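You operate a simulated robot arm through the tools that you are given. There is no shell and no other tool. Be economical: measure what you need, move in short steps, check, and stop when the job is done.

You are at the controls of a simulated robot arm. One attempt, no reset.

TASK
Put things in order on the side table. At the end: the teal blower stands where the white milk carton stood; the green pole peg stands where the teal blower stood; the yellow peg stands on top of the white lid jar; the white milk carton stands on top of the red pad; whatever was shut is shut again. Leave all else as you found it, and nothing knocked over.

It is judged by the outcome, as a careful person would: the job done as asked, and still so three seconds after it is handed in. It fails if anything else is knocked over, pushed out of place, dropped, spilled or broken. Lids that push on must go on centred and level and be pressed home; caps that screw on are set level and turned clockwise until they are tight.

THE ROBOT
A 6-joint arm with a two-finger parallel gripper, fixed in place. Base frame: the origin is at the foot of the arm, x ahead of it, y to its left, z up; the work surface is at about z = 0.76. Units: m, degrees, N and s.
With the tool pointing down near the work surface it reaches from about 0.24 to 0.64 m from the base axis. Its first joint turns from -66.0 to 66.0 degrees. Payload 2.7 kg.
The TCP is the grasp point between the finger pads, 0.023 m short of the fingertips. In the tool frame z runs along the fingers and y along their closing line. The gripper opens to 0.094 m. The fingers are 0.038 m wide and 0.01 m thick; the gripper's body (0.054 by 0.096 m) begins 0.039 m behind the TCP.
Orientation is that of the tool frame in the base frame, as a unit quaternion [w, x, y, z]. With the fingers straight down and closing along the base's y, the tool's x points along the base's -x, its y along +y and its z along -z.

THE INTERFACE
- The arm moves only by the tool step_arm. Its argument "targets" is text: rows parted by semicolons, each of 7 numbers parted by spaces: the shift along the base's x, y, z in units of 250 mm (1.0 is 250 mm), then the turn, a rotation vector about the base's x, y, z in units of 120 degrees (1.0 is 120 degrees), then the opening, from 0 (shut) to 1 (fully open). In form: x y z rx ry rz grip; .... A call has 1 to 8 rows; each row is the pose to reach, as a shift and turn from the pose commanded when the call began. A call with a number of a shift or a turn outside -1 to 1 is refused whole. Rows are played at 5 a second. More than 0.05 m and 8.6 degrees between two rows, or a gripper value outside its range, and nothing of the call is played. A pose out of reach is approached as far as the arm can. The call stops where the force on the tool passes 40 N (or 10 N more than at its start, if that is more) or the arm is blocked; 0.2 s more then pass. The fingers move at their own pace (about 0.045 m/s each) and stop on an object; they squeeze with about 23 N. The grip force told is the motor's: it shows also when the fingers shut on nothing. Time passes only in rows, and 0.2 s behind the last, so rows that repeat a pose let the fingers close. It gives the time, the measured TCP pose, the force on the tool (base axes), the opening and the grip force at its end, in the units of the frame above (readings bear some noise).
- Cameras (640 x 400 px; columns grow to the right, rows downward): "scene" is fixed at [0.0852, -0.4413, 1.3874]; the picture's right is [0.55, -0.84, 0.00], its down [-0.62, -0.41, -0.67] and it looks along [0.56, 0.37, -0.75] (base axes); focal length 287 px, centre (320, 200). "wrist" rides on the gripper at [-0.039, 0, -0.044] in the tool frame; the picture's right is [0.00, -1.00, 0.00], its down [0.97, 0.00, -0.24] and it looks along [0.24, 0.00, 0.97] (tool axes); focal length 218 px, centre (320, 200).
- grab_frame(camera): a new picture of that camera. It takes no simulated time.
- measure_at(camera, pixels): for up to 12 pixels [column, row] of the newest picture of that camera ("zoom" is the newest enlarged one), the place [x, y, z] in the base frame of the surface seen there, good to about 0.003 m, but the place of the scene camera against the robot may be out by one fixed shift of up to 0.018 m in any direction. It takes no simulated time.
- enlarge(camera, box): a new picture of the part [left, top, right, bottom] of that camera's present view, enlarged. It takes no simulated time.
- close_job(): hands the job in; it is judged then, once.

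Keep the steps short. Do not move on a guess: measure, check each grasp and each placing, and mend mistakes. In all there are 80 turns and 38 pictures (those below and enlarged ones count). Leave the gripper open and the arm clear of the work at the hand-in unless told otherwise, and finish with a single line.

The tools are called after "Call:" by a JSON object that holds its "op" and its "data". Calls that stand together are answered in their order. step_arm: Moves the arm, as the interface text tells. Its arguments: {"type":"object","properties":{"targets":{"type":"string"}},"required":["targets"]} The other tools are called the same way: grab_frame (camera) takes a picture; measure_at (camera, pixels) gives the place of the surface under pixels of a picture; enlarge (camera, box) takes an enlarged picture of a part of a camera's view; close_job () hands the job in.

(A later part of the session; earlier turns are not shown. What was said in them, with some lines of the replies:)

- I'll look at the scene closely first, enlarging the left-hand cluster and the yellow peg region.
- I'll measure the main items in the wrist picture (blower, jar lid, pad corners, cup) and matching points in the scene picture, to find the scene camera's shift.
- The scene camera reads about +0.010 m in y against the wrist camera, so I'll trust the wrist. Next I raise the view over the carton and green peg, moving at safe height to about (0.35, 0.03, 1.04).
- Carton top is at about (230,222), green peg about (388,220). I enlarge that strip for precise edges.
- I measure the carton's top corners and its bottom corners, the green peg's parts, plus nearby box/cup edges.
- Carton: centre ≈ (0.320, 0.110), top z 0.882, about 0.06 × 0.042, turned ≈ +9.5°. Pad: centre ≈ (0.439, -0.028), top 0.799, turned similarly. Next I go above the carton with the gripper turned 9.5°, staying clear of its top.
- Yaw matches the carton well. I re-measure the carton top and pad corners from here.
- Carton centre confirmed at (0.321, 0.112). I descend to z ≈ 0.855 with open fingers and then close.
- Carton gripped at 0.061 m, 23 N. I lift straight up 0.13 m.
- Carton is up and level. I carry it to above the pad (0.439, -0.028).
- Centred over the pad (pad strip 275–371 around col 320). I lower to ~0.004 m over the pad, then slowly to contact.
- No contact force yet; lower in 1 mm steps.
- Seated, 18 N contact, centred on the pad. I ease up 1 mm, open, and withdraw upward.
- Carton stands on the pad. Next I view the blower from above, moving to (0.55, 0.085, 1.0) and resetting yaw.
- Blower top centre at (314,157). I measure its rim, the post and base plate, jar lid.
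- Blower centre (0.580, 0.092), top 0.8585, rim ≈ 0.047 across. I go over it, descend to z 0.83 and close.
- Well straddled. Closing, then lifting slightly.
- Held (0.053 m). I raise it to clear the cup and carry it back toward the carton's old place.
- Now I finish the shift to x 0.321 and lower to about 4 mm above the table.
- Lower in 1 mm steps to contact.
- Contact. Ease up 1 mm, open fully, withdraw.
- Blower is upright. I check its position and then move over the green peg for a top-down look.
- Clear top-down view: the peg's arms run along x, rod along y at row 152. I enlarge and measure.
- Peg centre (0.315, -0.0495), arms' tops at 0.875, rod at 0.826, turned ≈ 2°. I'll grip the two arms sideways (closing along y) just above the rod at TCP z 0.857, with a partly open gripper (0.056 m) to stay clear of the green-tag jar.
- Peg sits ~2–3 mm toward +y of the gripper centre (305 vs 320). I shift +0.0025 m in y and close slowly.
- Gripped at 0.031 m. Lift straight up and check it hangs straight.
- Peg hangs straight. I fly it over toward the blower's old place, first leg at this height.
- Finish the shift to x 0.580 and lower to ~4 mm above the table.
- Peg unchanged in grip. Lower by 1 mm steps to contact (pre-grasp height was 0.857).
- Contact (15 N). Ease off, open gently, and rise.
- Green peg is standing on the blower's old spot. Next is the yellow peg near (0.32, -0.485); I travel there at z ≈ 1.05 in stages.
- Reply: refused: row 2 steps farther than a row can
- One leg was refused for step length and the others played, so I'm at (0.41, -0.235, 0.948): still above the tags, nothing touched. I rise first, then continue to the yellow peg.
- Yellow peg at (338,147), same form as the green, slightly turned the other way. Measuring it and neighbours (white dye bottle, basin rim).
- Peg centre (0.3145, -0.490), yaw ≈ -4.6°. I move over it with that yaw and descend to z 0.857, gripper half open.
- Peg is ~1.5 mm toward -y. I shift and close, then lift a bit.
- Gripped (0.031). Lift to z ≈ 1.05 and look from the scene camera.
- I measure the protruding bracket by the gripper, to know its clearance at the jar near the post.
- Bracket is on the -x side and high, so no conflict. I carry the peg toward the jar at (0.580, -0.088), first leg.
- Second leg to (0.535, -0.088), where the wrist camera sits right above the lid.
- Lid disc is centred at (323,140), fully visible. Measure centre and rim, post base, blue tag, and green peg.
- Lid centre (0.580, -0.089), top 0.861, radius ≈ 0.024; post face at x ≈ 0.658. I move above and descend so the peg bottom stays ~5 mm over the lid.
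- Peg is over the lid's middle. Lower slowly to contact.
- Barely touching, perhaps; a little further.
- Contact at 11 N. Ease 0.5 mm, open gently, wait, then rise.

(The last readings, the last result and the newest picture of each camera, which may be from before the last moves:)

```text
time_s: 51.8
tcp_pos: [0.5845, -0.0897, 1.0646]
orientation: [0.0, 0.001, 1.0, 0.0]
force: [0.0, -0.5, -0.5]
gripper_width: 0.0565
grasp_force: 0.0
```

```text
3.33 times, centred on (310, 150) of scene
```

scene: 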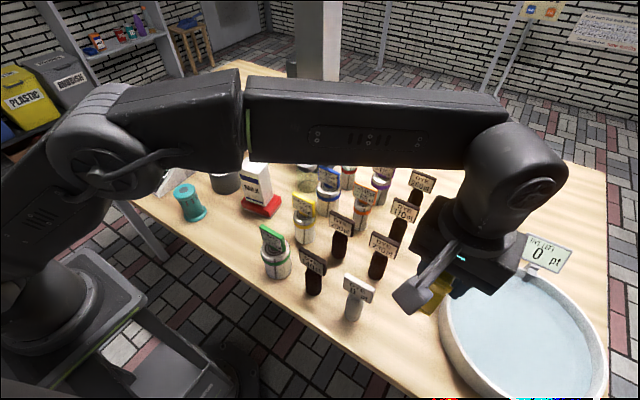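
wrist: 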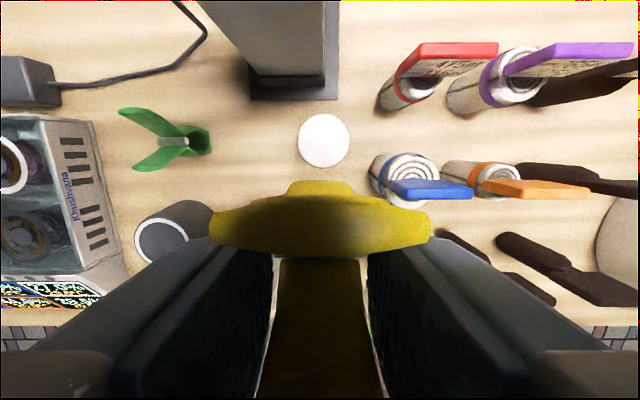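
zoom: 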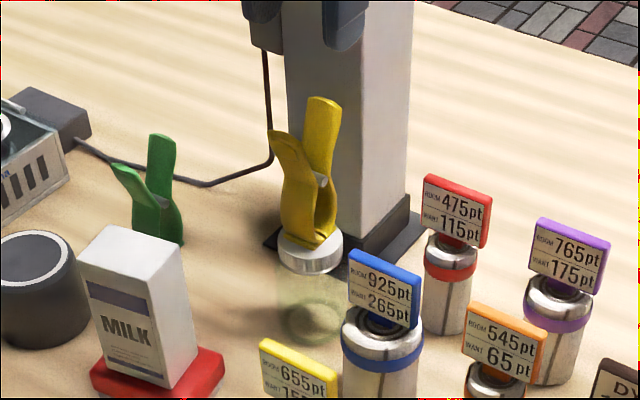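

Yellow peg stands on the lid. I back the arm away (toward -x, at height), open the gripper fully and take a last look.

Call:
{"op": "step_arm", "data": {"targets": "-0.06 0 0.1 0 0 0 1; -0.20 0 0.14 0 0 0 1; -0.36 -0.04 0.14 0 0 0 1; -0.50 -0.10 0.14 0 0 0 1; -0.50 -0.20 0.14 0 0 0 1; -0.50 -0.28 0.14 0 0 0 1"}}

Call:
{"op": "grab_frame", "data": {"camera": "scene"}}

Call:
{"op": "grab_frame", "data": {"camera": "wrist"}}

```text
time_s: 53.2
tcp_pos: [0.4588, -0.1579, 1.0985]
orientation: [0.001, 0.0, 1.0, 0.0]
force: [0.5, -0.6, -0.3]
gripper_width: 0.094
grasp_force: 0.1
```

```text
4 pictures are left
```

scene: 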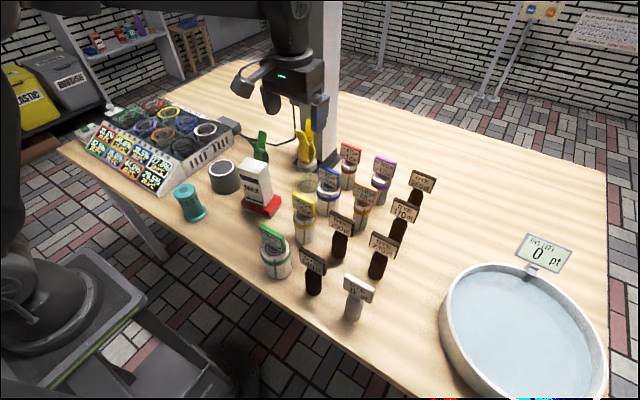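

```text
3 pictures are left
```

wrist: 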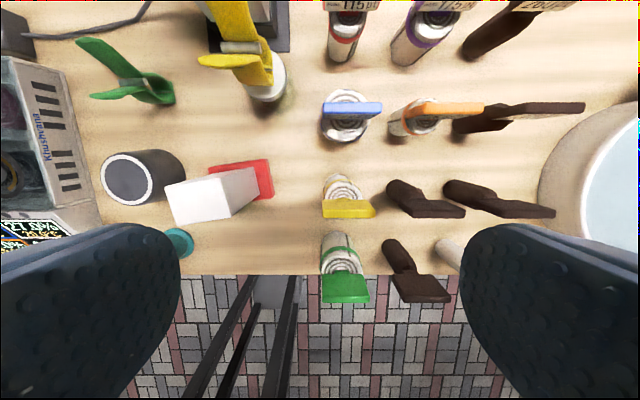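

All four items stand where asked, the jar is still shut, the neighbours are unmoved, and the arm is clear with the gripper open. I hand in.

Call:
{"op": "close_job", "data": {}}

```text
The job is handed in.
```

The blower, green peg, yellow peg and milk carton all stand upright where you asked, the jar is still shut, and nothing else on the table was moved or knocked over.
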